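You operate a simulated robot arm through the tools that you are given. There is no shell and no other tool. Be economical: measure what you need, move in short steps, check, and stop when the job is done.

You run a simulated two-armed robot. Do the job below in one go: nothing can be reset, and whatever is moved stays where it is left.

JOB
Put two scoops of pretzels in the green bowl and cap the jar.
Fine: hold the jar steady to open it, scoop and cap it; scoop back in the pot; scatter or drop nothing; leave the purple bowl.

Only the result counts: the job must be done as asked and must still hold three seconds after the hand-in. Knocking over, shifting, dropping, spilling or breaking anything else fails it. A push-on lid holds only when it is set on centred and level and pressed home; a screw cap is set on level and turned clockwise until tight.

ROBOT AND FRAMES
Two 7-joint arms with two-finger parallel grippers on one trunk, on a base that drives. Base frame: it is fixed to the floor where the robot stands at the start and does not move with it; the origin is under the middle of the robot, x ahead of it, y to its left, z up; the surface under the hand at the start is at about z = 0.96. Units: m, rad, N and s.
The left shoulder is at the start at [0.11, 0.169, 1.536], the right one opposite. With the tool pointing down near the work surface each hand reaches from about 0.44 to 0.74 m from the robot's upright axis, wherever it stands, measured 20 degrees to its own side. Places, roughly: grey tool pot [0.8, 0.4, 0.8]. Payload 1.57 kg a hand.
The TCP of each hand is the grasp point between the finger pads, 0.03 m short of the fingertips. In the tool frame z runs along the fingers and y along their closing line. Largest opening 0.08 m; finger width 0.017, thickness 0.012; the body of the gripper, 0.04 by 0.082 m, starts 0.08 m behind the TCP.
Orientation is that of the tool frame in the base frame, as a unit quaternion [w, x, y, z]. With the fingers straight down and closing along the base's y, the tool's x points along the base's -x, its y along +y and its z along -z.

CONTROLS
- The arms move only by the tool move_arm. It takes "left_targets", "right_targets" or both (then of equal length, played together; a hand with none holds still); each is a list of rows, each an object (a shift or turn left out is 0, a gripper value left out holds the last) with "claw": the finger opening in m, from 0 to 0.08; "offset": the shift along the tool's x, y, z in m, a list of three; "turn": the turn, a rotation vector about the tool's x, y, z in rad, a list of three. In form: [{"claw": claw, "offset": [x, y, z], "turn": [wx, wy, wz]}, ...]. A call has 1 to 8 rows; each row shifts and turns the commanded pose from where the row before left it, along the tool's axes as they then stand. Rows are played at 5 a second. More than 0.05 m and 0.15 rad between two rows, or a gripper value outside its range, and nothing of the call is played. A pose out of reach is approached as far as the arm can. The call stops where the force on the tool passes 40 N (or 10 N more than at its start, if that is more) or the arm is blocked; 0.2 s more then pass. Each finger travels about 0.072 m/s and halts on what it meets, pressing with about 42 N; the grip force reading is that of the motor and also rises with nothing between the fingers. The clock runs only during rows and for 0.2 s after the last one: add rows that do not move to give the fingers time. It gives the time, the measured TCP pose, the force on the tool (base axes), the opening and the grip force at its end, in the units of the frame above (readings bear some noise), with the torque about the TCP (base axes, N m) and any sound that the robot's microphone picked up.
- Cameras (640 x 400 px; columns grow to the right, rows downward): "scene" is now at [0.1563, 0.0448, 1.7242]; the picture's right is [0.42, -0.91, 0.00], its down [-0.71, -0.33, -0.62] and it looks along [0.56, 0.26, -0.78] (base axes); focal length 248 px, centre (320, 200). "left" rides on the left gripper at [0.072, 0.007, -0.122] in its tool frame; the picture's right is [-0.09, 1.00, 0.00], its down [-0.84, -0.08, -0.54] and it looks along [-0.54, -0.05, 0.84] (tool axes); focal length 238 px, centre (320, 200). "right" rides on the right gripper at [0.072, -0.007, -0.122] in its tool frame; the picture's right is [0.09, 1.00, 0.00], its down [-0.84, 0.08, -0.54] and it looks along [-0.54, 0.05, 0.84] (tool axes); focal length 238 px, centre (320, 200). There is no depth. A picture from a camera that has moved, and an enlarged one, comes with that camera's place and axes in the base frame and with its lens. The place of the scene camera against the robot may be out by one fixed shift of up to 0.025 m in any direction.
- grab_frame(camera): a new picture of that camera. The clock stands still meanwhile.
- raise_lower(by): slides the trunk up (or, below 0, down) by that many m; the arms and the scene camera ride with it, the base frame stays. It gives what a move gives, with no picture.
- base_move(legs): drives the robot by 1 to 6 legs, each [ahead, left, turn to the left] in m, m and rad, along the robot's own axes; the way and the turn of a leg run together, so that a leg with both is an arc; at most 1.5 m and 3.142 rad a leg. The arms and the cameras ride along, it lands a little off, and it stops where it bumps. It gives what a move gives.
- head_to(pan, tilt): turns the head with the scene camera to pan (to the left, within 1.501 rad either way) and tilt (down, from -0.506 to 1.204), counted from straight ahead of the robot. It gives what a move gives.
- inspect(camera, box): a new picture of the part [left, top, right, bottom] of that camera's present view, enlarged. The clock stands still meanwhile.
- hand_in(): hands the job in; it is judged then, once.

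Go step by step. Nothing tells you exact positions but the pictures and the camera data: compare them with the known pose of the tool, close in by small moves and look again before you grip or let go. The budget is 120 turns and 92 pictures, counting those below and the enlarged ones. Unless the task says otherwise, let go and move clear before handing in, and close with one line.

The tools are called after ">>>" as a command line: name --argument value ..., lists and objects as JSON in quotes. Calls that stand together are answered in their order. move_arm: Moves the arms, as the interface text tells. Its arguments: {"type":"object","properties":{"left_targets":{"type":"array","items":{"type":"object","properties":{"claw":{"type":"number"},"offset":{"type":"array","items":{"type":"number"}},"turn":{"type":"array","items":{"type":"number"}}}}},"right_targets":{"type":"array","items":{"type":"object","properties":{"claw":{"type":"number"},"offset":{"type":"array","items":{"type":"number"}},"turn":{"type":"array","items":{"type":"number"}}}}}},"required":[]} The other tools are called the same way: raise_lower (by) slides the trunk up or down; base_move (legs) drives the base; head_to (pan, tilt) turns the head that bears the scene camera; grab_frame (camera) takes a picture; inspect (camera, box) takes an enlarged picture of a part of a camera's view; hand_in () hands the job in.

At the start:

```text
t: 0.0
left_eef_pos: [0.4404, 0.5583, 0.9989]
left_orientation: [0.0, 0.0, 1.0, 0.0]
left_contact_force: [0.9, -0.1, 0.4]
left_ft_torque: [-0.02, -0.01, 0.01]
left_width: 0.0801
left_grip_force: 0.0
right_eef_pos: [0.5933, 0.0038, 1.2681]
right_orientation: [0.0, 0.0, 1.0, 0.0]
right_contact_force: [-0.1, 0.4, 0.3]
right_ft_torque: [0.02, -0.02, -0.03]
right_width: 0.08
right_grip_force: 0.1
trunk travel left (down, up): [-0.85, 0.04]
robot x, y, heading: [0.0041, -0.0018, 0.001]
head pan, tilt: [0.438, 0.899]
```

scene: 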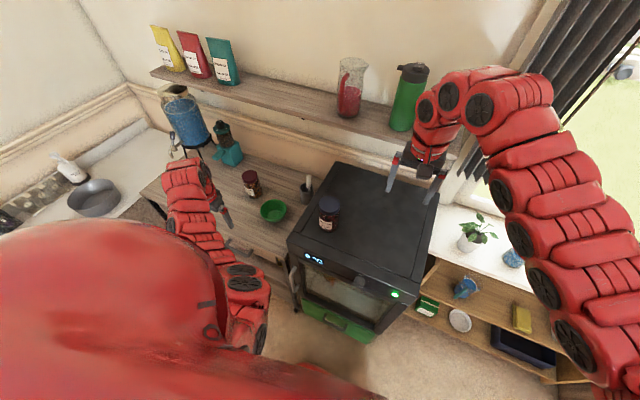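
right: 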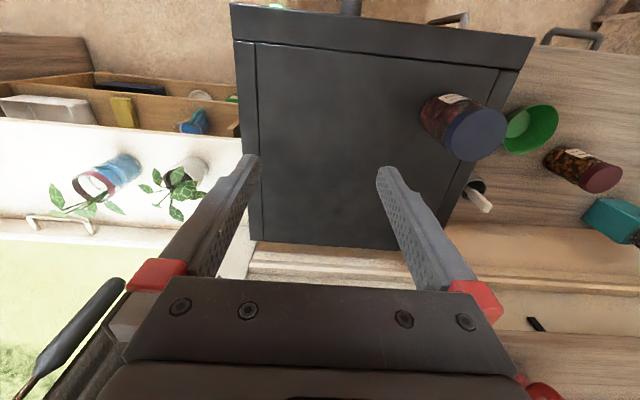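
left: 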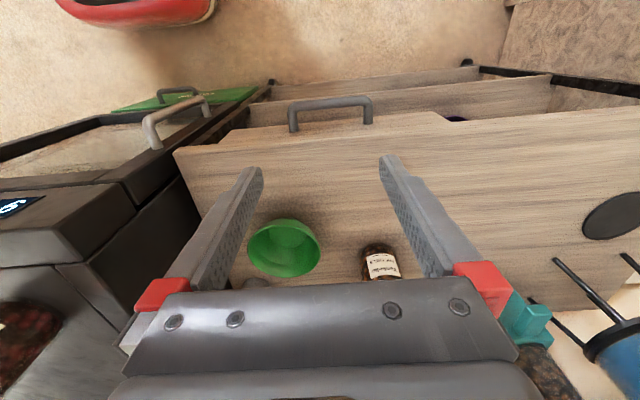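

I see a jar with a blue lid on the black oven-like cabinet, a jar with a dark red lid on the wooden counter, a green bowl and a tool pot. I'll look closer to see which jar holds pretzels.

>>> inspect --camera "scene" --box '[220, 150, 380, 250]'

>>> inspect --camera "right" --box '[400, 80, 640, 230]'

>>> inspect --camera "left" --box '[220, 190, 460, 340]'

```text
4.00 times, centred on (300, 200) of scene
camera zoom: at [0.1563, 0.0448, 1.7242], right [0.42, -0.91, 0.0], down [-0.71, -0.33, -0.62], along [0.56, 0.26, -0.78], focal length 990 px, centre (400, 200)
```

zoom: 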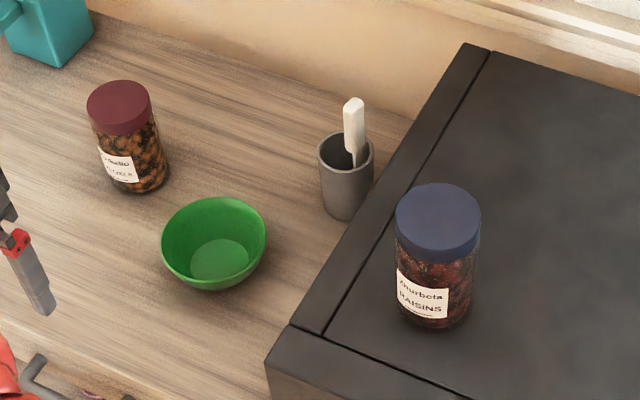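

```text
2.67 times, centred on (520, 155) of right
camera zoom: at [0.5205, -0.0014, 1.3888], right [-0.09, 1.0, 0.0], down [0.84, 0.08, 0.54], along [0.54, 0.05, -0.84], focal length 636 px, centre (-213, 320)
```

zoom: 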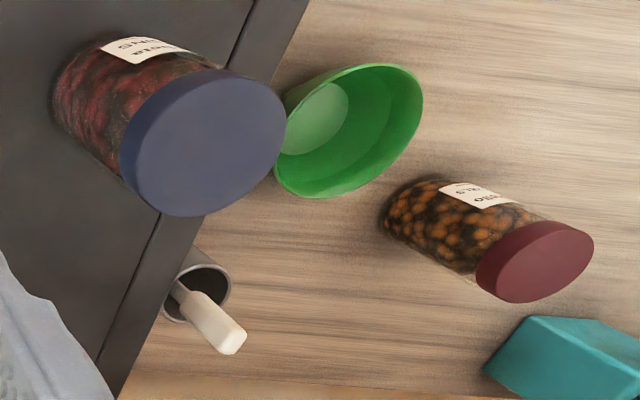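

```text
2.67 times, centred on (340, 265) of left
camera zoom: at [0.3695, 0.5649, 1.1222], right [0.09, 1.0, 0.0], down [0.84, -0.08, 0.54], along [0.54, -0.05, -0.84], focal length 636 px, centre (267, 27)
```

zoom: 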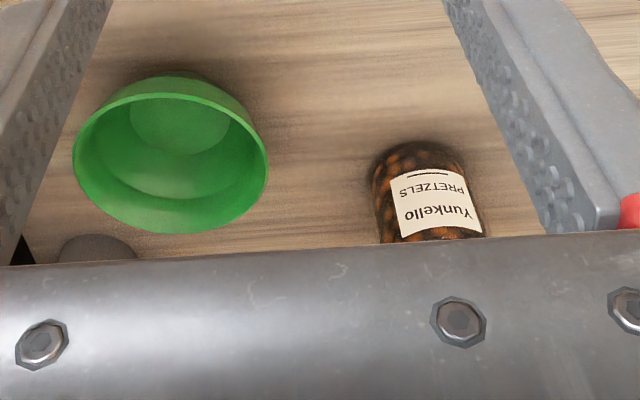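

The pretzel jar has the dark red lid at about [0.71, 0.65], its top near z 0.92, and the bowl is at about [0.63, 0.49]. All of it is out of reach from here, so I'll look left before I drive.

>>> head_to --pan 0.95 --tilt 0.9

>>> grab_frame --camera "scene"

```text
t: 0.9
left_eef_pos: [0.441, 0.5588, 0.9993]
left_orientation: [0.0, 0.0, 1.0, -0.001]
left_contact_force: [0.0, 0.7, -0.1]
left_ft_torque: [0.0, -0.01, -0.02]
left_width: 0.0801
left_grip_force: 0.0
right_eef_pos: [0.5922, 0.0045, 1.2674]
right_orientation: [0.001, 0.0, 1.0, 0.0]
right_contact_force: [-1.6, 0.0, 0.2]
right_ft_torque: [-0.02, 0.05, -0.04]
right_width: 0.0803
right_grip_force: 0.1
trunk travel left (down, up): [-0.85, 0.04]
robot x, y, heading: [0.0005, 0.0008, -0.003]
head pan, tilt: [0.949, 0.901]
```

```text
85 pictures are left
camera scene: at [0.1319, 0.074, 1.7241], right [0.81, -0.58, 0.0], down [-0.46, -0.64, -0.62], along [0.36, 0.5, -0.78], focal length 248 px, centre (320, 200)
```

scene: 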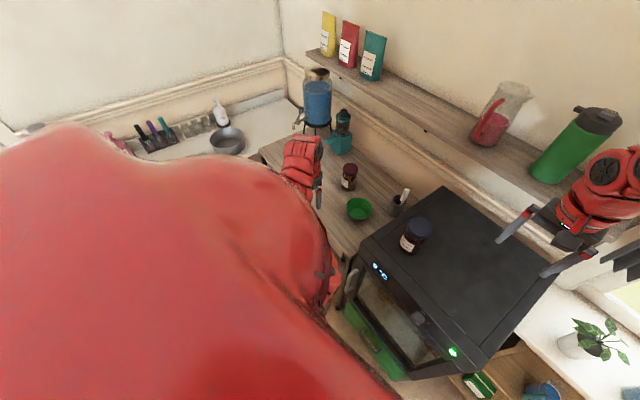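

The counter is clear to the left up to about y 1.1. I'll tuck the left hand in and up a little, then drive left and slightly ahead.

>>> move_arm --left_targets '[{"offset": [0, -0.02, -0.045]}, {"offset": [0, -0.03, -0.04]}, {"offset": [0, -0.045, -0.01]}, {"offset": [0, -0.045, -0.01]}, {"offset": [0, -0.04, -0.01]}, {"offset": [0, 0, 0]}]'

>>> base_move --legs '[[0, 0.45, 0], [0.08, 0, 0]]'

>>> head_to --pan 0.1 --tilt 0.95

>>> grab_frame --camera "scene"

>>> grab_frame --camera "left"

>>> grab_frame --camera "right"

```text
t: 2.3
left_eef_pos: [0.4668, 0.4053, 1.038]
left_orientation: [0.001, 0.0, 1.0, 0.001]
left_contact_force: [0.5, -0.1, -0.4]
left_ft_torque: [-0.01, -0.01, 0.01]
left_width: 0.0798
left_grip_force: 0.0
left hand out of reach, approached as far as the arm can: row 2, 3, 4, 5
right_eef_pos: [0.5925, 0.0026, 1.2673]
right_orientation: [0.0, 0.0, 1.0, 0.0]
right_contact_force: [-0.6, -0.1, 0.0]
right_ft_torque: [0.01, 0.03, -0.03]
right_width: 0.08
right_grip_force: 0.1
trunk travel left (down, up): [-0.85, 0.04]
robot x, y, heading: [-0.0029, -0.0019, -0.001]
head pan, tilt: [0.949, 0.901]
```

```text
t: 5.7
left_eef_pos: [0.5438, 0.8513, 1.0391]
left_orientation: [0.002, -0.002, 1.0, 0.0]
left_contact_force: [-0.4, -0.4, 0.2]
left_ft_torque: [0.01, 0.01, 0.03]
left_width: 0.0801
left_grip_force: 0.0
right_eef_pos: [0.6715, 0.4489, 1.2692]
right_orientation: [0.001, -0.003, 1.0, 0.0]
right_contact_force: [0.1, 0.5, 0.0]
right_ft_torque: [0.01, 0.02, 0.01]
right_width: 0.0802
right_grip_force: 0.1
trunk travel left (down, up): [-0.85, 0.04]
robot x, y, heading: [0.0766, 0.443, 0.003]
head pan, tilt: [0.949, 0.901]
```

```text
t: 6.9
left_eef_pos: [0.5445, 0.85, 1.0366]
left_orientation: [0.002, -0.002, 1.0, 0.0]
left_contact_force: [-0.2, -0.2, -0.3]
left_ft_torque: [0.04, -0.02, 0.01]
left_width: 0.0796
left_grip_force: 0.1
right_eef_pos: [0.6725, 0.4472, 1.2667]
right_orientation: [0.0, -0.002, 1.0, 0.0]
right_contact_force: [-0.4, -0.6, 0.2]
right_ft_torque: [0.02, -0.03, 0.02]
right_width: 0.0802
right_grip_force: 0.1
trunk travel left (down, up): [-0.85, 0.04]
robot x, y, heading: [0.0801, 0.4405, 0.003]
head pan, tilt: [0.099, 0.949]
```

```text
84 pictures are left
camera scene: at [0.2402, 0.4637, 1.7205], right [0.1, -0.99, 0.0], down [-0.81, -0.08, -0.58], along [0.58, 0.06, -0.81], focal length 248 px, centre (320, 200)
```

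scene: 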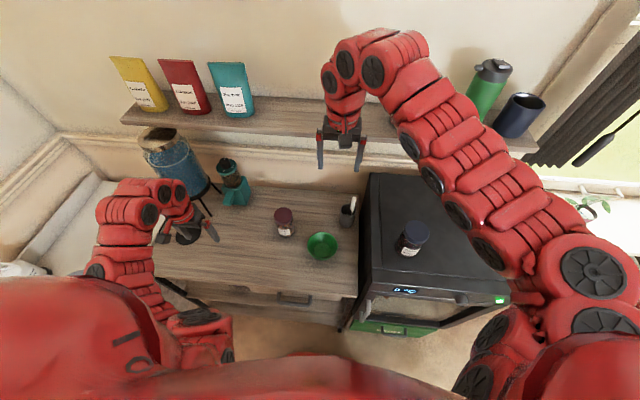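

```text
83 pictures are left
camera left: at [0.4734, 0.8559, 1.1594], right [0.09, 1.0, 0.0], down [0.83, -0.07, 0.55], along [0.54, -0.05, -0.84], focal length 238 px, centre (320, 200)
```

left: 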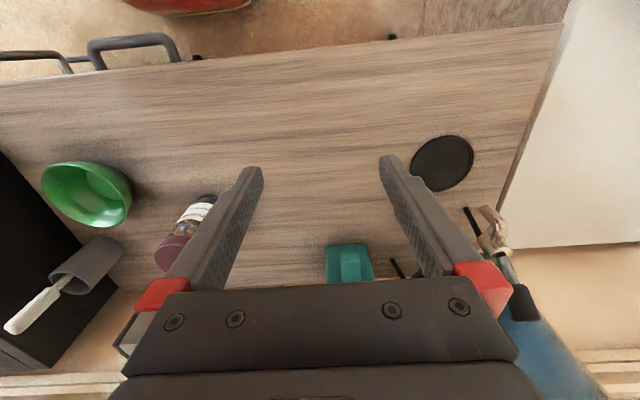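

```text
82 pictures are left
camera right: at [0.6004, 0.4434, 1.3888], right [-0.1, 1.0, 0.0], down [0.84, 0.08, 0.54], along [0.54, 0.05, -0.84], focal length 238 px, centre (320, 200)
```

right: 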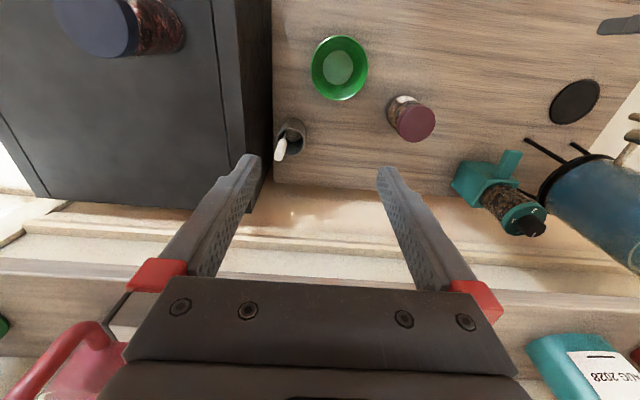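

The drive worked and everything is now in front of the robot. I'll zoom in with both wrist cameras to triangulate.

>>> inspect --camera "right" --box '[260, 20, 480, 170]'

>>> inspect --camera "left" --box '[0, 140, 240, 340]'

>>> inspect --camera "scene" --box '[260, 180, 380, 270]'

```text
2.67 times, centred on (370, 95) of right
camera zoom: at [0.6004, 0.4434, 1.3888], right [-0.1, 1.0, 0.0], down [0.84, 0.08, 0.54], along [0.54, 0.05, -0.84], focal length 636 px, centre (187, 480)
```

zoom: 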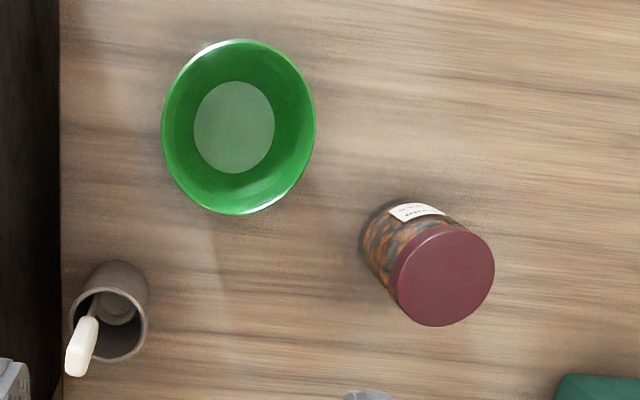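

```text
2.00 times, centred on (120, 240) of left
camera zoom: at [0.4734, 0.8559, 1.1594], right [0.09, 1.0, 0.0], down [0.83, -0.07, 0.55], along [0.54, -0.05, -0.84], focal length 477 px, centre (720, 120)
```

zoom: 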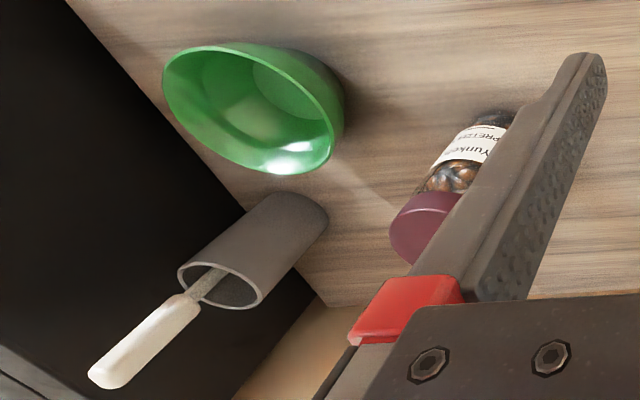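

```text
4.44 times, centred on (320, 225) of scene
camera zoom: at [0.2402, 0.4637, 1.7205], right [0.1, -0.99, 0.0], down [-0.81, -0.08, -0.58], along [0.58, 0.06, -0.81], focal length 1100 px, centre (320, 89)
```

zoom: 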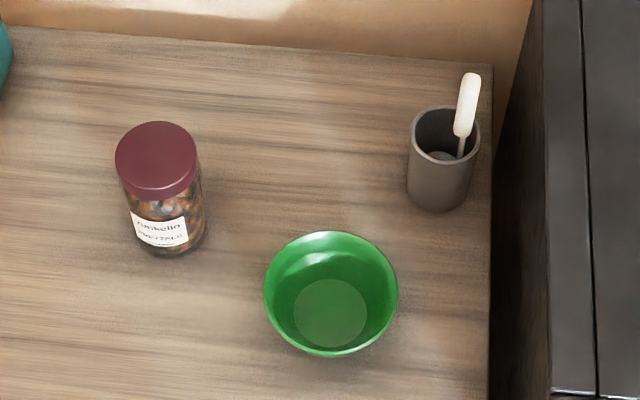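

I take the lid top to be at about [0.70, 0.63, 0.93], the bowl at [0.63, 0.48] and the scoop handle top at [0.77, 0.39, 0.98]. I'll lower the trunk toward counter height and look at the jar with the right camera from nearer.

>>> raise_lower --by -0.12

>>> move_arm --right_targets '[{"offset": [0.03, 0.03, 0]}, {"offset": [0.03, 0.03, 0]}, {"offset": [0.02, 0.04, 0]}, {"offset": [0, 0.04, 0]}, {"offset": [0, 0, 0]}]'

>>> grab_frame --camera "right"

>>> grab_frame --camera "scene"

```text
t: 8.4
left_eef_pos: [0.5453, 0.8498, 0.9174]
left_orientation: [0.001, -0.001, 1.0, 0.001]
left_contact_force: [-0.5, 0.5, 0.2]
left_ft_torque: [0.01, -0.01, 0.0]
left_width: 0.08
left_grip_force: 0.0
right_eef_pos: [0.6719, 0.4484, 1.147]
right_orientation: [0.0, -0.002, 1.0, 0.0]
right_contact_force: [0.3, 1.1, 0.4]
right_ft_torque: [0.03, 0.0, 0.01]
right_width: 0.0799
right_grip_force: 0.1
trunk travel left (down, up): [-0.73, 0.16]
robot x, y, heading: [0.084, 0.4451, 0.001]
head pan, tilt: [0.099, 0.949]
```

```text
t: 9.6
left_eef_pos: [0.5452, 0.8484, 0.9179]
left_orientation: [0.001, -0.001, 1.0, 0.003]
left_contact_force: [-1.2, 0.3, 2.0]
left_ft_torque: [0.01, -0.02, -0.01]
left_width: 0.08
left_grip_force: 0.0
right_eef_pos: [0.6403, 0.5601, 1.1481]
right_orientation: [0.0, -0.002, 1.0, 0.001]
right_contact_force: [0.7, 0.1, -0.1]
right_ft_torque: [-0.03, 0.03, -0.01]
right_width: 0.0799
right_grip_force: 0.0
right hand out of reach, approached as far as the arm can: row 1, 2
trunk travel left (down, up): [-0.73, 0.16]
robot x, y, heading: [0.0818, 0.4424, 0.003]
head pan, tilt: [0.099, 0.949]
```

```text
78 pictures are left
camera right: at [0.5672, 0.5545, 1.2696], right [-0.1, 1.0, 0.0], down [0.84, 0.08, 0.54], along [0.54, 0.05, -0.84], focal length 238 px, centre (320, 200)
```

right: 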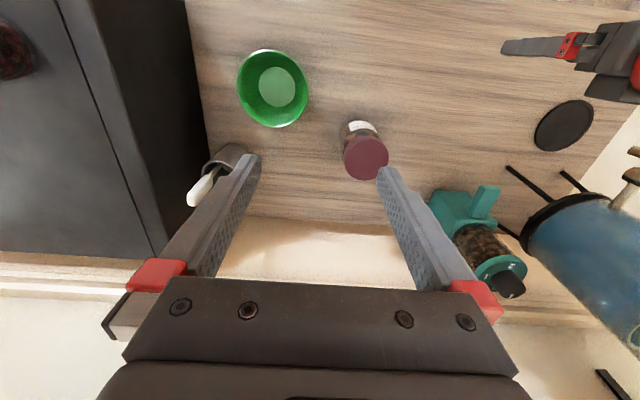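

```text
77 pictures are left
camera scene: at [0.24, 0.4616, 1.6005], right [0.1, -0.99, 0.0], down [-0.81, -0.08, -0.58], along [0.58, 0.06, -0.81], focal length 248 px, centre (320, 200)
```

scene: 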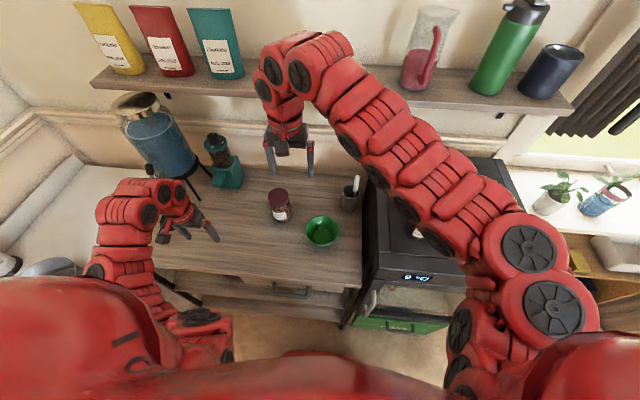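

The jar lid triangulates to about [0.707, 0.640, 0.918] and the bowl rim to [0.631, 0.483, 0.855]. I'll zoom in on the lid to judge how it closes.

>>> inspect --camera "scene" --box '[255, 170, 365, 250]'

>>> inspect --camera "right" --box '[320, 100, 420, 190]'

```text
5.00 times, centred on (310, 210) of scene
camera zoom: at [0.24, 0.4616, 1.6005], right [0.1, -0.99, 0.0], down [-0.81, -0.08, -0.58], along [0.58, 0.06, -0.81], focal length 1238 px, centre (370, 150)
```

zoom: 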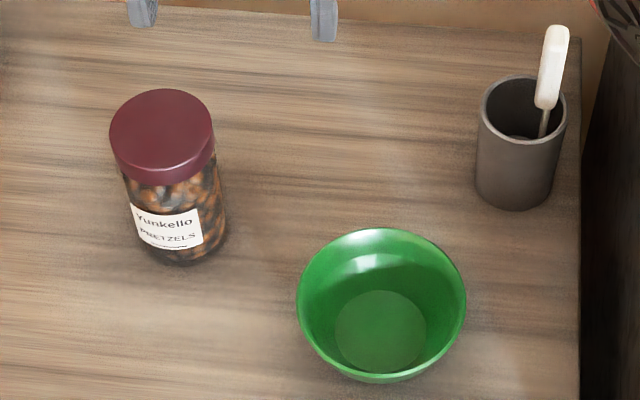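

```text
4.44 times, centred on (370, 145) of right
camera zoom: at [0.5672, 0.5545, 1.2696], right [-0.1, 1.0, 0.0], down [0.84, 0.08, 0.54], along [0.54, 0.05, -0.84], focal length 1059 px, centre (98, 444)
```

zoom: 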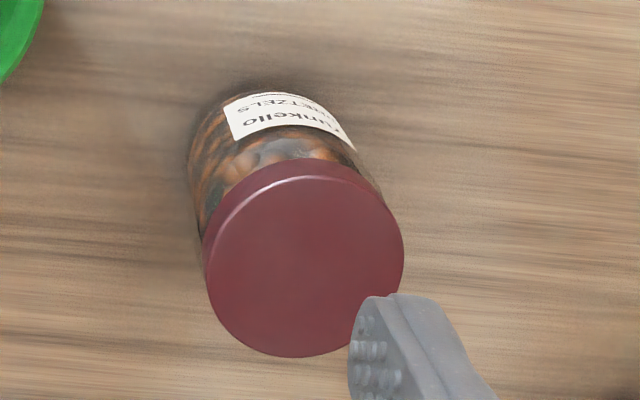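

The lid is about 0.071 m wide and smooth, so I can't tell yet whether it pushes on or screws. I'll turn the left hand to point forward-right and down, ready to grip the jar body low.

>>> move_arm --left_targets '[{"turn": [0, 0, 0.15]}, {"turn": [0, 0, 0.15]}, {"turn": [0, 0, 0.15]}, {"turn": [0, 0, 0.15]}, {"turn": [0, -0.14, 0]}, {"turn": [0, -0.14, 0]}, {"turn": [0, -0.14, 0]}, {"turn": [0, -0.14, 0]}]'

>>> move_arm --left_targets '[{"turn": [0, -0.14, 0]}, {"turn": [0, -0.15, 0]}, {"turn": [0, -0.15, 0]}, {"turn": [0, 0, 0]}]'

```text
t: 11.4
left_eef_pos: [0.5441, 0.8501, 0.9179]
left_orientation: [0.266, 0.283, 0.918, -0.08]
left_contact_force: [-0.1, 0.7, -0.3]
left_ft_torque: [0.0, -0.02, 0.01]
left_width: 0.08
left_grip_force: 0.1
right_eef_pos: [0.639, 0.5612, 1.1474]
right_orientation: [0.0, -0.001, 1.0, 0.001]
right_contact_force: [-0.4, 0.6, -0.2]
right_ft_torque: [-0.05, 0.02, -0.01]
right_width: 0.0803
right_grip_force: 0.0
trunk travel left (down, up): [-0.73, 0.16]
robot x, y, heading: [0.0832, 0.4431, -0.0]
head pan, tilt: [0.099, 0.949]
```

```text
t: 12.4
left_eef_pos: [0.5443, 0.8501, 0.9174]
left_orientation: [0.46, 0.259, 0.838, -0.139]
left_contact_force: [-0.7, 0.9, 0.2]
left_ft_torque: [-0.03, 0.02, 0.02]
left_width: 0.0801
left_grip_force: 0.0
right_eef_pos: [0.6398, 0.561, 1.148]
right_orientation: [-0.001, -0.002, 1.0, 0.0]
right_contact_force: [-0.4, 0.4, -0.3]
right_ft_torque: [-0.03, 0.01, -0.01]
right_width: 0.08
right_grip_force: 0.1
trunk travel left (down, up): [-0.73, 0.16]
robot x, y, heading: [0.0783, 0.44, 0.005]
head pan, tilt: [0.099, 0.949]
```

The orientation is as planned. Next I'll move the left hand to 0.12 m short of the jar along its approach line and look.

>>> move_arm --left_targets '[{"offset": [-0.019, -0.0204, 0.033]}, {"offset": [-0.019, -0.0204, 0.033]}, {"offset": [-0.019, -0.0204, 0.033]}, {"offset": [-0.019, -0.0204, 0.033]}, {}]'

>>> grab_frame --camera "left"

>>> inspect --camera "scene" --box '[190, 150, 350, 260]'

```text
t: 13.6
left_eef_pos: [0.6252, 0.696, 0.9102]
left_orientation: [0.46, 0.257, 0.839, -0.139]
left_contact_force: [0.6, 0.0, -1.0]
left_ft_torque: [-0.03, 0.01, 0.0]
left_width: 0.0799
left_grip_force: 0.2
right_eef_pos: [0.6404, 0.5623, 1.1468]
right_orientation: [0.0, -0.002, 1.0, 0.0]
right_contact_force: [-0.4, 0.8, 0.2]
right_ft_torque: [-0.02, 0.0, -0.01]
right_width: 0.0799
right_grip_force: 0.1
trunk travel left (down, up): [-0.73, 0.16]
robot x, y, heading: [0.0791, 0.4422, 0.003]
head pan, tilt: [0.099, 0.949]
```

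```text
74 pictures are left
camera left: at [0.5122, 0.781, 0.9154], right [0.6, 0.8, 0.08], down [-0.05, -0.06, 1.0], along [0.8, -0.6, 0.0], focal length 238 px, centre (320, 200)
```

left: 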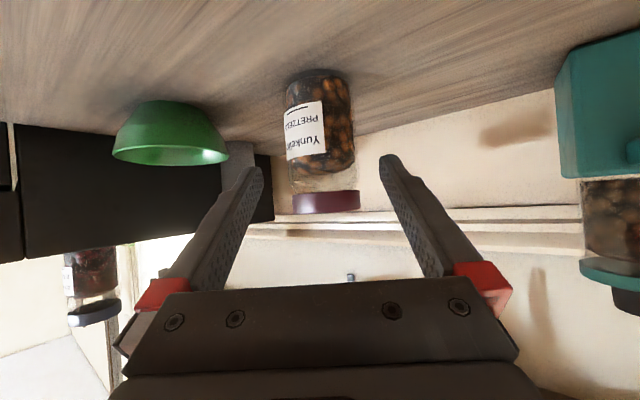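

```text
3.64 times, centred on (270, 205) of scene
camera zoom: at [0.2398, 0.4643, 1.6005], right [0.1, -0.99, 0.0], down [-0.81, -0.08, -0.58], along [0.58, 0.06, -0.81], focal length 900 px, centre (502, 182)
```

zoom: 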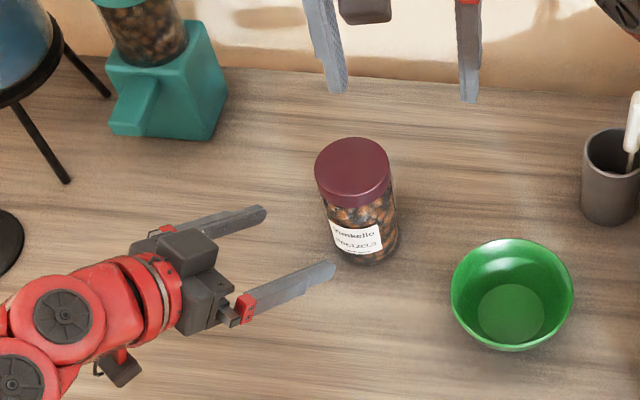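

The jar is centred between the left fingers on the approach line, about 0.125 m ahead. I'll close in 0.06 m and check again.

>>> move_arm --left_targets '[{"offset": [0, 0, 0.02]}, {"offset": [0, 0, 0.02]}, {"offset": [0, 0, 0.01]}, {}]'

>>> inspect --camera "left" --box '[200, 20, 440, 260]'

>>> inspect --camera "scene" --box '[220, 160, 320, 240]'

```text
t: 14.6
left_eef_pos: [0.659, 0.673, 0.8822]
left_orientation: [0.46, 0.258, 0.838, -0.139]
left_contact_force: [0.0, -0.3, 0.0]
left_ft_torque: [0.0, 0.01, 0.01]
left_width: 0.0798
left_grip_force: 0.0
right_eef_pos: [0.6392, 0.5608, 1.1472]
right_orientation: [0.0, -0.002, 1.0, 0.0]
right_contact_force: [-0.4, 0.0, 0.8]
right_ft_torque: [-0.01, 0.0, 0.02]
right_width: 0.08
right_grip_force: 0.0
trunk travel left (down, up): [-0.73, 0.16]
robot x, y, heading: [0.0787, 0.4441, 0.002]
head pan, tilt: [0.099, 0.949]
```

```text
1.67 times, centred on (320, 140) of left
camera zoom: at [0.5465, 0.7577, 0.8883], right [0.6, 0.8, 0.08], down [-0.05, -0.06, 1.0], along [0.8, -0.6, 0.0], focal length 397 px, centre (320, 300)
```

zoom: 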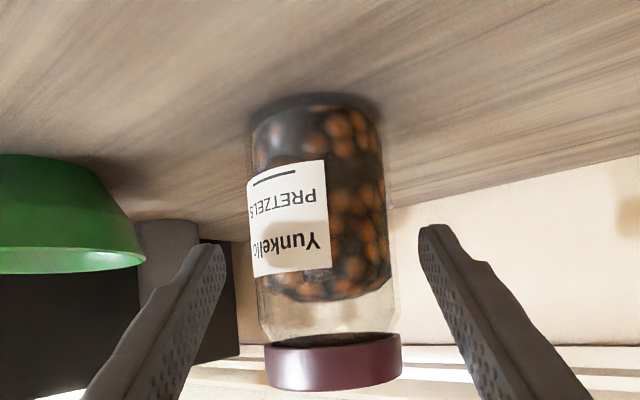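

```text
5.00 times, centred on (270, 200) of scene
camera zoom: at [0.24, 0.4636, 1.6005], right [0.1, -0.99, 0.0], down [-0.81, -0.08, -0.58], along [0.58, 0.06, -0.81], focal length 1238 px, centre (570, 200)
```

zoom: 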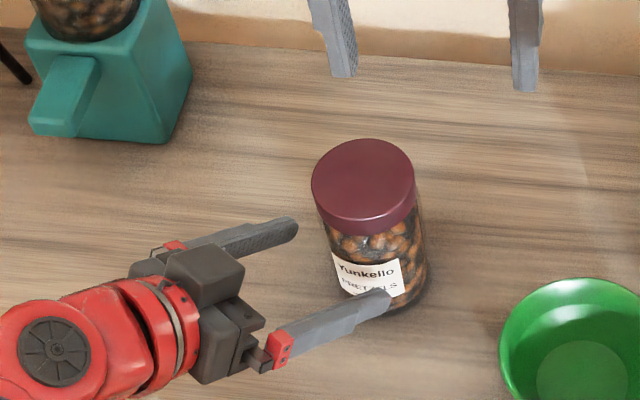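

It's still centred. I'll advance the last 0.07 m and close gently, watching the force.

>>> move_arm --left_targets '[{"offset": [0, 0, 0.02]}, {"offset": [0, 0, 0.02]}, {"offset": [0, 0, 0.02]}, {"offset": [0, 0, 0.01]}, {}]'

>>> grab_frame --camera "left"

>>> inspect --camera "scene" --box '[220, 160, 320, 240]'

```text
t: 15.8
left_eef_pos: [0.7089, 0.6421, 0.8449]
left_orientation: [0.46, 0.259, 0.838, -0.139]
left_contact_force: [0.3, -0.8, -0.4]
left_ft_torque: [0.0, -0.02, 0.01]
left_width: 0.08
left_grip_force: 0.0
right_eef_pos: [0.6399, 0.5613, 1.148]
right_orientation: [0.0, -0.002, 1.0, -0.001]
right_contact_force: [0.5, 0.6, 0.6]
right_ft_torque: [0.0, -0.01, 0.01]
right_width: 0.0801
right_grip_force: 0.1
trunk travel left (down, up): [-0.73, 0.16]
robot x, y, heading: [0.0793, 0.4425, 0.002]
head pan, tilt: [0.099, 0.949]
```

```text
70 pictures are left
camera left: at [0.5963, 0.7262, 0.8511], right [0.6, 0.8, 0.08], down [-0.05, -0.06, 1.0], along [0.8, -0.6, 0.0], focal length 238 px, centre (320, 200)
```

left: 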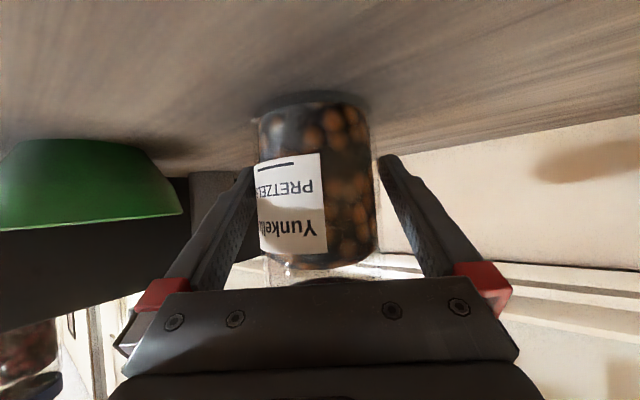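

```text
5.00 times, centred on (270, 200) of scene
camera zoom: at [0.2399, 0.4635, 1.6005], right [0.1, -0.99, 0.0], down [-0.81, -0.08, -0.58], along [0.58, 0.06, -0.81], focal length 1238 px, centre (570, 200)
```

zoom: 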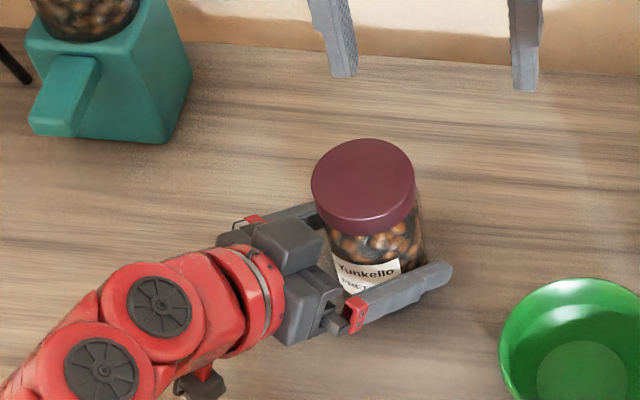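

The jar sits between the pads, about 2 mm off centre. I'll correct that and close the left hand.

>>> move_arm --left_targets '[{"offset": [0, -0.002, 0]}, {"claw": 0.066}, {"claw": 0.05}, {}, {}]'

```text
t: 17.0
left_eef_pos: [0.7068, 0.6388, 0.8445]
left_orientation: [0.46, 0.258, 0.838, -0.14]
left_contact_force: [-0.6, 0.7, -0.1]
left_ft_torque: [-0.13, 0.07, 0.0]
left_width: 0.0697
left_grip_force: 42.2
right_eef_pos: [0.6398, 0.5603, 1.1472]
right_orientation: [0.0, -0.002, 1.0, 0.0]
right_contact_force: [-0.2, 0.7, 0.5]
right_ft_torque: [0.02, -0.03, -0.04]
right_width: 0.0799
right_grip_force: 0.0
trunk travel left (down, up): [-0.73, 0.16]
robot x, y, heading: [0.0795, 0.4432, 0.003]
head pan, tilt: [0.099, 0.949]
```

The jar is held; it is about 0.070 m wide. Next I'll bring the right hand over the lid, with its fingers closing along the same line as the left's, and look.

>>> move_arm --right_targets '[{"offset": [-0.0168, 0.0197, 0.02]}, {"offset": [-0.0168, 0.0197, 0.02]}, {"offset": [-0.0168, 0.0197, 0.02]}, {"offset": [-0.0168, 0.0197, 0.02]}, {"turn": [0, 0, 0.15]}, {"turn": [0, 0, 0.15]}, {"turn": [0, 0, 0.15]}, {"turn": [0, 0, 0.15]}]'

>>> grab_frame --camera "right"

>>> grab_frame --camera "scene"

```text
t: 18.8
left_eef_pos: [0.7073, 0.6401, 0.8458]
left_orientation: [0.46, 0.258, 0.838, -0.139]
left_contact_force: [0.0, 0.1, 0.7]
left_ft_torque: [-0.04, 0.06, 0.01]
left_width: 0.0699
left_grip_force: 41.8
right_eef_pos: [0.6956, 0.6277, 1.0741]
right_orientation: [0.0, 0.295, 0.955, -0.002]
right_contact_force: [0.9, -0.2, 0.0]
right_ft_torque: [-0.02, -0.01, -0.05]
right_width: 0.0799
right_grip_force: 0.1
right hand out of reach, approached as far as the arm can: row 4
trunk travel left (down, up): [-0.73, 0.16]
robot x, y, heading: [0.0819, 0.4439, 0.007]
head pan, tilt: [0.099, 0.949]
```

```text
68 pictures are left
camera right: at [0.6313, 0.6652, 1.195], right [0.48, 0.87, 0.0], down [0.74, -0.41, 0.54], along [0.47, -0.26, -0.84], focal length 238 px, centre (320, 200)
```

right: 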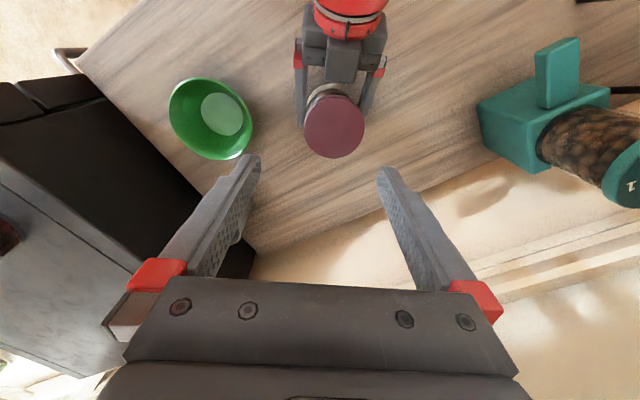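

```text
67 pictures are left
camera scene: at [0.24, 0.464, 1.6005], right [0.1, -0.99, 0.0], down [-0.81, -0.08, -0.58], along [0.58, 0.06, -0.81], focal length 248 px, centre (320, 200)
```

scene: 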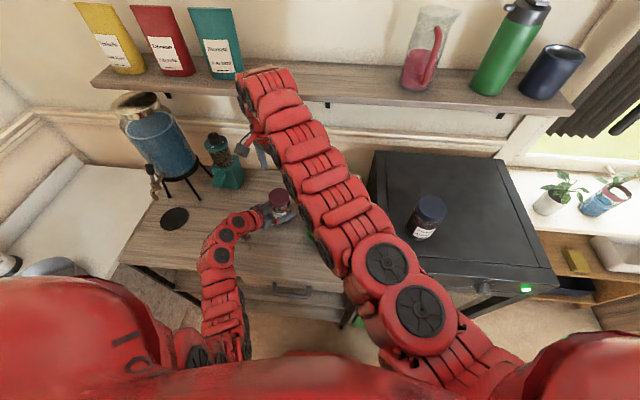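

Row 4 reached the limit of the right arm's reach. I'll try to finish centring over the lid while coming down a little.

>>> move_arm --right_targets '[{"offset": [-0.0013, 0.008, 0.02]}, {"offset": [-0.0013, 0.008, 0.02]}, {}]'

>>> grab_frame --camera "right"

```text
t: 19.6
left_eef_pos: [0.7069, 0.6403, 0.8451]
left_orientation: [0.46, 0.258, 0.838, -0.139]
left_contact_force: [0.0, 0.1, 0.1]
left_ft_torque: [-0.05, 0.03, 0.0]
left_width: 0.0695
left_grip_force: 41.8
right_eef_pos: [0.6944, 0.6341, 1.0336]
right_orientation: [0.0, 0.294, 0.956, 0.0]
right_contact_force: [0.1, -0.3, -0.4]
right_ft_torque: [0.0, 0.02, 0.02]
right_width: 0.0799
right_grip_force: 0.1
right hand out of reach, approached as far as the arm can: row 1, 2
trunk travel left (down, up): [-0.73, 0.16]
robot x, y, heading: [0.0786, 0.4415, 0.003]
head pan, tilt: [0.099, 0.949]
```

```text
66 pictures are left
camera right: at [0.6297, 0.6694, 1.1553], right [0.48, 0.88, 0.0], down [0.74, -0.41, 0.54], along [0.47, -0.26, -0.84], focal length 238 px, centre (320, 200)
```

right: 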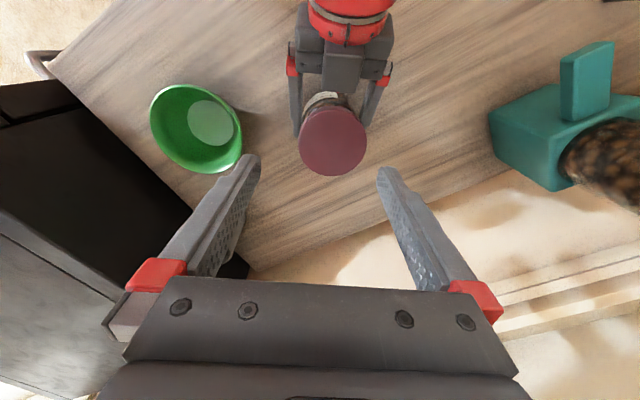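

The right arm falls just short, so I'll release the jar cleanly, back off and drive the base a bit closer to it.

>>> move_arm --left_targets '[{"claw": 0.08}, {}, {}, {"offset": [0, 0, -0.03]}, {"offset": [0, 0, -0.04]}, {"offset": [0, 0, -0.04]}, {"offset": [0, 0, -0.03]}, {}]' --right_targets '[{"offset": [0, 0, -0.03]}, {"offset": [0.01, -0.02, -0.03]}, {"offset": [0.01, -0.03, -0.02]}, {"offset": [0.01, -0.03, 0]}, {"offset": [0.01, -0.02, 0]}, {}, {}, {}]'

>>> base_move --legs '[[0.05, 0.075, 0]]'

>>> grab_frame --camera "left"

>>> grab_frame --camera "scene"

```text
t: 21.4
left_eef_pos: [0.6092, 0.7062, 0.9192]
left_orientation: [0.459, 0.258, 0.838, -0.139]
left_contact_force: [0.0, -0.5, -0.1]
left_ft_torque: [-0.01, 0.05, -0.01]
left_width: 0.0798
left_grip_force: 0.1
right_eef_pos: [0.6221, 0.5863, 1.1126]
right_orientation: [0.0, 0.293, 0.956, 0.0]
right_contact_force: [-0.2, -0.2, -0.3]
right_ft_torque: [0.01, 0.03, 0.03]
right_width: 0.08
right_grip_force: 0.0
right hand out of reach, approached as far as the arm can: row 5
trunk travel left (down, up): [-0.73, 0.16]
robot x, y, heading: [0.0786, 0.446, 0.005]
head pan, tilt: [0.099, 0.949]
```

```text
t: 22.5
left_eef_pos: [0.6592, 0.7827, 0.9196]
left_orientation: [0.46, 0.257, 0.839, -0.139]
left_contact_force: [0.5, -1.2, -0.5]
left_ft_torque: [-0.03, 0.02, -0.01]
left_width: 0.0799
left_grip_force: 0.0
right_eef_pos: [0.671, 0.662, 1.1136]
right_orientation: [0.0, 0.294, 0.956, 0.0]
right_contact_force: [0.0, 0.6, -0.2]
right_ft_torque: [-0.03, -0.02, 0.01]
right_width: 0.08
right_grip_force: 0.1
trunk travel left (down, up): [-0.73, 0.16]
robot x, y, heading: [0.1298, 0.5187, 0.005]
head pan, tilt: [0.099, 0.949]
```

```text
65 pictures are left
camera left: at [0.5458, 0.8664, 0.9256], right [0.6, 0.8, 0.08], down [-0.05, -0.06, 1.0], along [0.8, -0.6, 0.0], focal length 238 px, centre (320, 200)
```

left: 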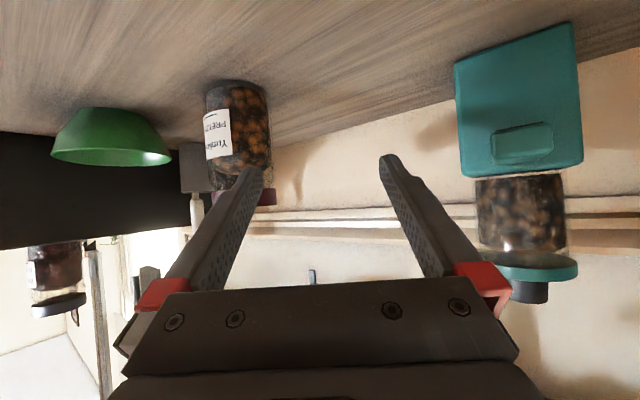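

```text
64 pictures are left
camera scene: at [0.29, 0.5394, 1.6005], right [0.1, -0.99, 0.0], down [-0.81, -0.08, -0.58], along [0.58, 0.06, -0.81], focal length 248 px, centre (320, 200)
```

scene: 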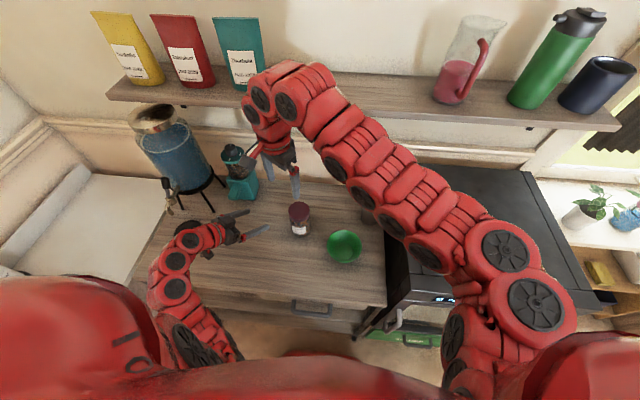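

The base landed at [0.130, 0.519] and the jar is undisturbed. I'll check that the right hand now reaches over the lid at [0.707, 0.640].

>>> move_arm --right_targets '[{"offset": [-0.014, 0.0007, 0.03]}, {"offset": [-0.014, 0.0007, 0.03]}, {"offset": [-0.014, 0.0007, 0.03]}, {}]'

>>> grab_frame --camera "right"

```text
t: 23.5
left_eef_pos: [0.6575, 0.782, 0.9201]
left_orientation: [0.46, 0.258, 0.838, -0.139]
left_contact_force: [0.2, -0.7, -0.6]
left_ft_torque: [-0.01, -0.02, -0.01]
left_width: 0.08
left_grip_force: 0.1
right_eef_pos: [0.7076, 0.6385, 1.024]
right_orientation: [0.0, 0.294, 0.956, 0.001]
right_contact_force: [0.7, -0.3, -0.9]
right_ft_torque: [-0.01, 0.0, -0.03]
right_width: 0.0801
right_grip_force: 0.1
trunk travel left (down, up): [-0.73, 0.16]
robot x, y, heading: [0.1317, 0.5202, 0.0]
head pan, tilt: [0.099, 0.949]
```

```text
63 pictures are left
camera right: at [0.6436, 0.6746, 1.145], right [0.48, 0.88, 0.0], down [0.74, -0.41, 0.54], along [0.48, -0.26, -0.84], focal length 238 px, centre (320, 200)
```

right: 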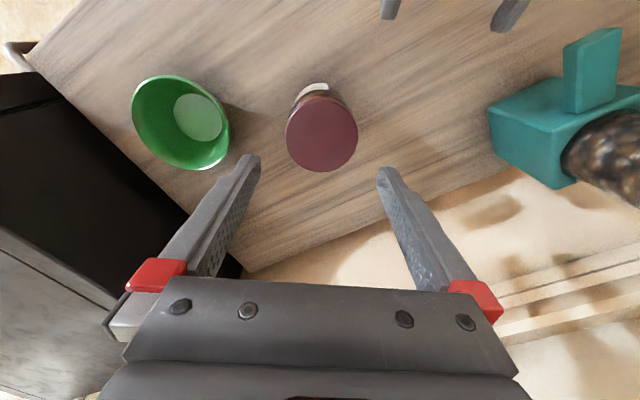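

The right hand is centred over the lid. Next I'll bring the left hand back to the same grip pose.

>>> move_arm --left_targets '[{"offset": [-0.0006, -0.03, 0.0075]}, {"offset": [-0.0006, -0.03, 0.0075]}, {"offset": [-0.0006, -0.03, 0.0075]}, {}, {"offset": [0, 0, 0.02]}, {"offset": [0, 0, 0.02]}, {}]'

>>> grab_frame --camera "left"

```text
t: 25.1
left_eef_pos: [0.6527, 0.6782, 0.8862]
left_orientation: [0.46, 0.257, 0.839, -0.138]
left_contact_force: [-0.7, 0.1, -0.2]
left_ft_torque: [0.02, -0.03, 0.0]
left_width: 0.08
left_grip_force: 0.1
right_eef_pos: [0.7076, 0.6389, 1.0226]
right_orientation: [0.0, 0.294, 0.956, 0.0]
right_contact_force: [0.5, -0.3, -0.8]
right_ft_torque: [0.0, -0.04, -0.01]
right_width: 0.08
right_grip_force: 0.1
trunk travel left (down, up): [-0.73, 0.16]
robot x, y, heading: [0.1277, 0.5188, 0.008]
head pan, tilt: [0.099, 0.949]
```

```text
62 pictures are left
camera left: at [0.5397, 0.7625, 0.8927], right [0.6, 0.8, 0.08], down [-0.05, -0.06, 1.0], along [0.8, -0.6, 0.0], focal length 238 px, centre (320, 200)
```

left: 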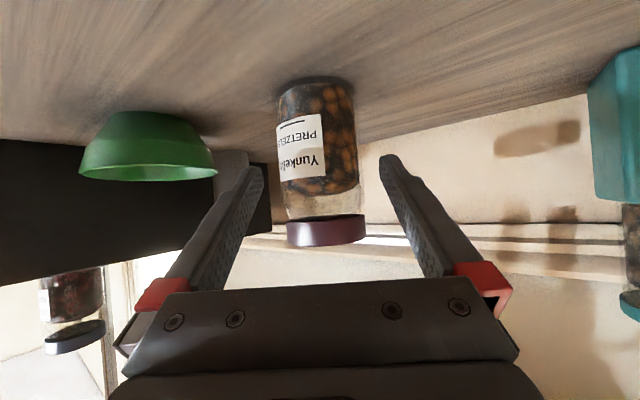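

The jar is centred with 0.078 m to go. I'll close in and grip.

>>> move_arm --left_targets '[{"offset": [0, -0.0015, 0.02]}, {"offset": [0, 0, 0.02]}, {"offset": [0, 0, 0.02]}, {"offset": [0, 0, 0.018]}, {}, {"claw": 0.066}, {"claw": 0.05}, {}]'

```text
t: 26.9
left_eef_pos: [0.7053, 0.6398, 0.8443]
left_orientation: [0.46, 0.258, 0.838, -0.14]
left_contact_force: [-0.3, -0.1, -0.4]
left_ft_torque: [-0.05, 0.03, -0.03]
left_width: 0.0698
left_grip_force: 41.7
right_eef_pos: [0.7075, 0.6394, 1.0238]
right_orientation: [0.0, 0.295, 0.956, 0.0]
right_contact_force: [0.9, 0.5, -0.2]
right_ft_torque: [0.01, -0.01, 0.02]
right_width: 0.0802
right_grip_force: 0.1
trunk travel left (down, up): [-0.73, 0.16]
robot x, y, heading: [0.1261, 0.519, 0.003]
head pan, tilt: [0.099, 0.949]
```

The jar is held. I'll lower the right hand until its fingertips are just above the lid and check.

>>> move_arm --right_targets '[{"offset": [0, 0, 0.03]}, {"offset": [0, 0, 0.025]}, {}]'

>>> grab_frame --camera "right"

>>> inspect --camera "scene" --box '[220, 150, 360, 250]'

```text
t: 27.7
left_eef_pos: [0.7056, 0.6385, 0.8447]
left_orientation: [0.46, 0.258, 0.838, -0.14]
left_contact_force: [-0.3, 0.5, -0.4]
left_ft_torque: [0.0, 0.03, -0.01]
left_width: 0.0698
left_grip_force: 41.9
right_eef_pos: [0.708, 0.6395, 0.9678]
right_orientation: [0.0, 0.294, 0.956, 0.0]
right_contact_force: [1.1, -0.3, 0.3]
right_ft_torque: [0.01, -0.02, 0.01]
right_width: 0.0799
right_grip_force: 0.1
trunk travel left (down, up): [-0.73, 0.16]
robot x, y, heading: [0.1328, 0.5153, 0.004]
head pan, tilt: [0.099, 0.949]
```

```text
61 pictures are left
camera right: at [0.645, 0.6756, 1.09], right [0.48, 0.88, 0.0], down [0.74, -0.41, 0.54], along [0.47, -0.26, -0.84], focal length 238 px, centre (320, 200)
```

right: 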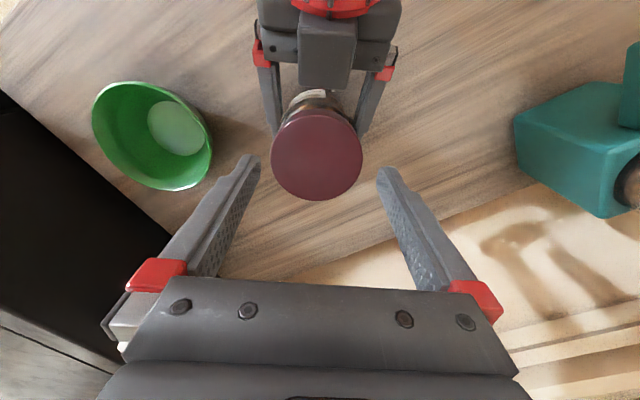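

```text
4.00 times, centred on (290, 200) of scene
camera zoom: at [0.2901, 0.5391, 1.6004], right [0.1, -0.99, 0.0], down [-0.81, -0.08, -0.58], along [0.58, 0.06, -0.81], focal length 990 px, centre (440, 200)
```

zoom: 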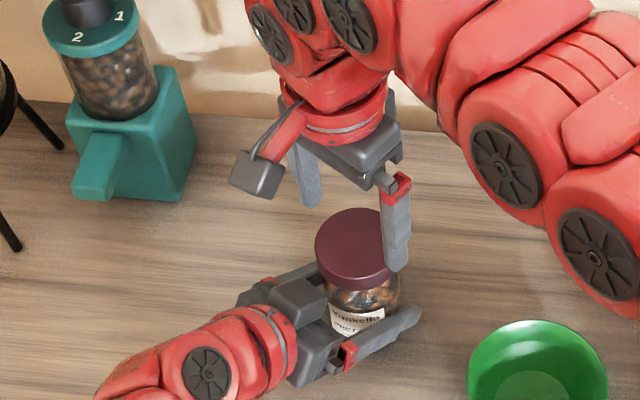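

The lid is centred to about 2 mm, so I'll correct that, then lower the fingers beside it and grip.

>>> move_arm --right_targets '[{"offset": [0, -0.0021, 0]}, {"offset": [0, 0, 0.015]}, {"offset": [0, 0, 0.015]}, {"offset": [0, 0, 0.009]}, {}]'

>>> grab_frame --camera "right"

>>> inspect --camera "scene" --box '[240, 170, 340, 240]'

```text
t: 28.9
left_eef_pos: [0.7062, 0.6383, 0.8442]
left_orientation: [0.46, 0.258, 0.838, -0.14]
left_contact_force: [0.3, 0.5, 0.1]
left_ft_torque: [0.0, 0.03, -0.01]
left_width: 0.0698
left_grip_force: 42.1
right_eef_pos: [0.7073, 0.6385, 0.9283]
right_orientation: [0.001, 0.294, 0.956, -0.001]
right_contact_force: [-0.4, 0.0, 0.0]
right_ft_torque: [-0.01, -0.02, 0.02]
right_width: 0.0801
right_grip_force: 0.1
trunk travel left (down, up): [-0.73, 0.16]
robot x, y, heading: [0.1267, 0.5177, 0.002]
head pan, tilt: [0.099, 0.949]
```

```text
59 pictures are left
camera right: at [0.6431, 0.6744, 1.0496], right [0.48, 0.88, 0.0], down [0.74, -0.41, 0.54], along [0.47, -0.26, -0.84], focal length 238 px, centre (320, 200)
```

right: 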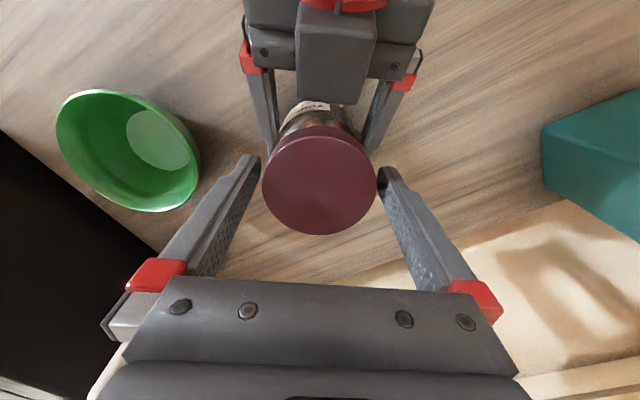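

```text
5.71 times, centred on (290, 205) of scene
camera zoom: at [0.2901, 0.5391, 1.6004], right [0.1, -0.99, 0.0], down [-0.81, -0.08, -0.58], along [0.58, 0.06, -0.81], focal length 1415 px, centre (491, 171)
```

zoom: 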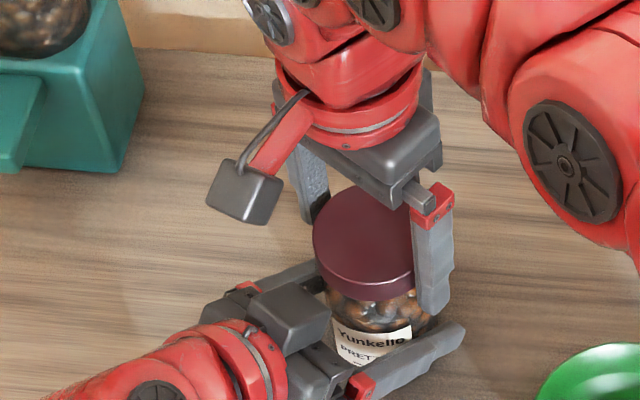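

The fingers straddle the lid evenly. I'll close, then try a small counter-clockwise turn and read the torque.

>>> move_arm --right_targets '[{"offset": [0, 0, -0.002], "claw": 0.07}, {"claw": 0.055}, {}, {}]'

>>> move_arm --right_targets '[{"turn": [0, 0, -0.1]}, {"turn": [0, 0, -0.1]}, {}]'

```text
t: 29.9
left_eef_pos: [0.7054, 0.638, 0.8444]
left_orientation: [0.46, 0.258, 0.838, -0.139]
left_contact_force: [0.9, 3.0, -0.2]
left_ft_torque: [-0.19, 0.16, 0.01]
left_width: 0.0697
left_grip_force: 42.1
right_eef_pos: [0.7068, 0.6377, 0.9291]
right_orientation: [0.0, 0.294, 0.956, 0.0]
right_contact_force: [-2.0, -1.5, -2.7]
right_ft_torque: [0.01, 0.04, -0.01]
right_width: 0.0675
right_grip_force: 41.7
trunk travel left (down, up): [-0.73, 0.16]
robot x, y, heading: [0.1292, 0.5176, 0.005]
head pan, tilt: [0.099, 0.949]
```

```text
t: 30.7
left_eef_pos: [0.7069, 0.6403, 0.8447]
left_orientation: [0.46, 0.258, 0.838, -0.139]
left_contact_force: [4.4, 2.1, 0.0]
left_ft_torque: [-0.25, 0.46, -0.02]
left_width: 0.0695
left_grip_force: 42.0
right_eef_pos: [0.7066, 0.638, 0.9294]
right_orientation: [-0.001, 0.196, 0.981, -0.001]
right_contact_force: [-5.6, -1.5, 0.4]
right_ft_torque: [0.02, 0.01, 0.0]
right_width: 0.0676
right_grip_force: 41.7
trunk travel left (down, up): [-0.73, 0.16]
robot x, y, heading: [0.1313, 0.5152, -0.001]
head pan, tilt: [0.099, 0.949]
```

The turn meets no noticeable torque. I'll try lifting gently and read the force.

>>> move_arm --right_targets '[{"offset": [0, 0, -0.002]}, {"offset": [0, 0, -0.002]}, {}]'

>>> inspect --camera "scene" --box '[260, 170, 340, 230]'

```text
t: 31.5
left_eef_pos: [0.7063, 0.6384, 0.8449]
left_orientation: [0.46, 0.258, 0.838, -0.139]
left_contact_force: [-4.6, 1.5, 22.3]
left_ft_torque: [-0.13, 0.01, 0.01]
left_width: 0.0687
left_grip_force: 42.2
right_eef_pos: [0.7067, 0.6373, 0.9334]
right_orientation: [-0.001, 0.196, 0.981, 0.0]
right_contact_force: [4.1, -1.2, -25.6]
right_ft_torque: [0.01, -0.32, -0.04]
right_width: 0.0678
right_grip_force: 42.1
trunk travel left (down, up): [-0.73, 0.16]
robot x, y, heading: [0.1289, 0.5193, 0.008]
head pan, tilt: [0.099, 0.949]
```

```text
6.67 times, centred on (300, 200) of scene
camera zoom: at [0.2902, 0.5392, 1.6004], right [0.1, -0.99, 0.0], down [-0.81, -0.08, -0.58], along [0.58, 0.06, -0.81], focal length 1650 px, centre (453, 200)
```

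zoom: 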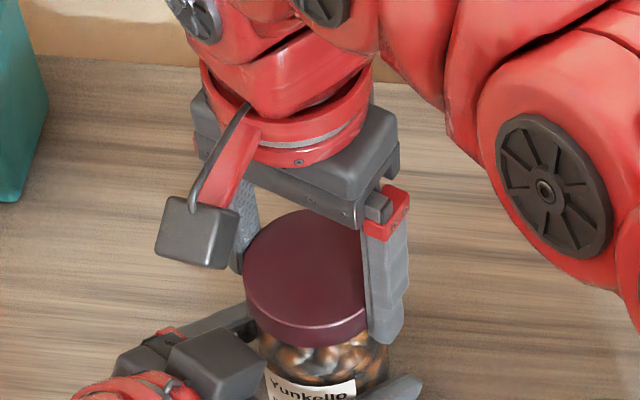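

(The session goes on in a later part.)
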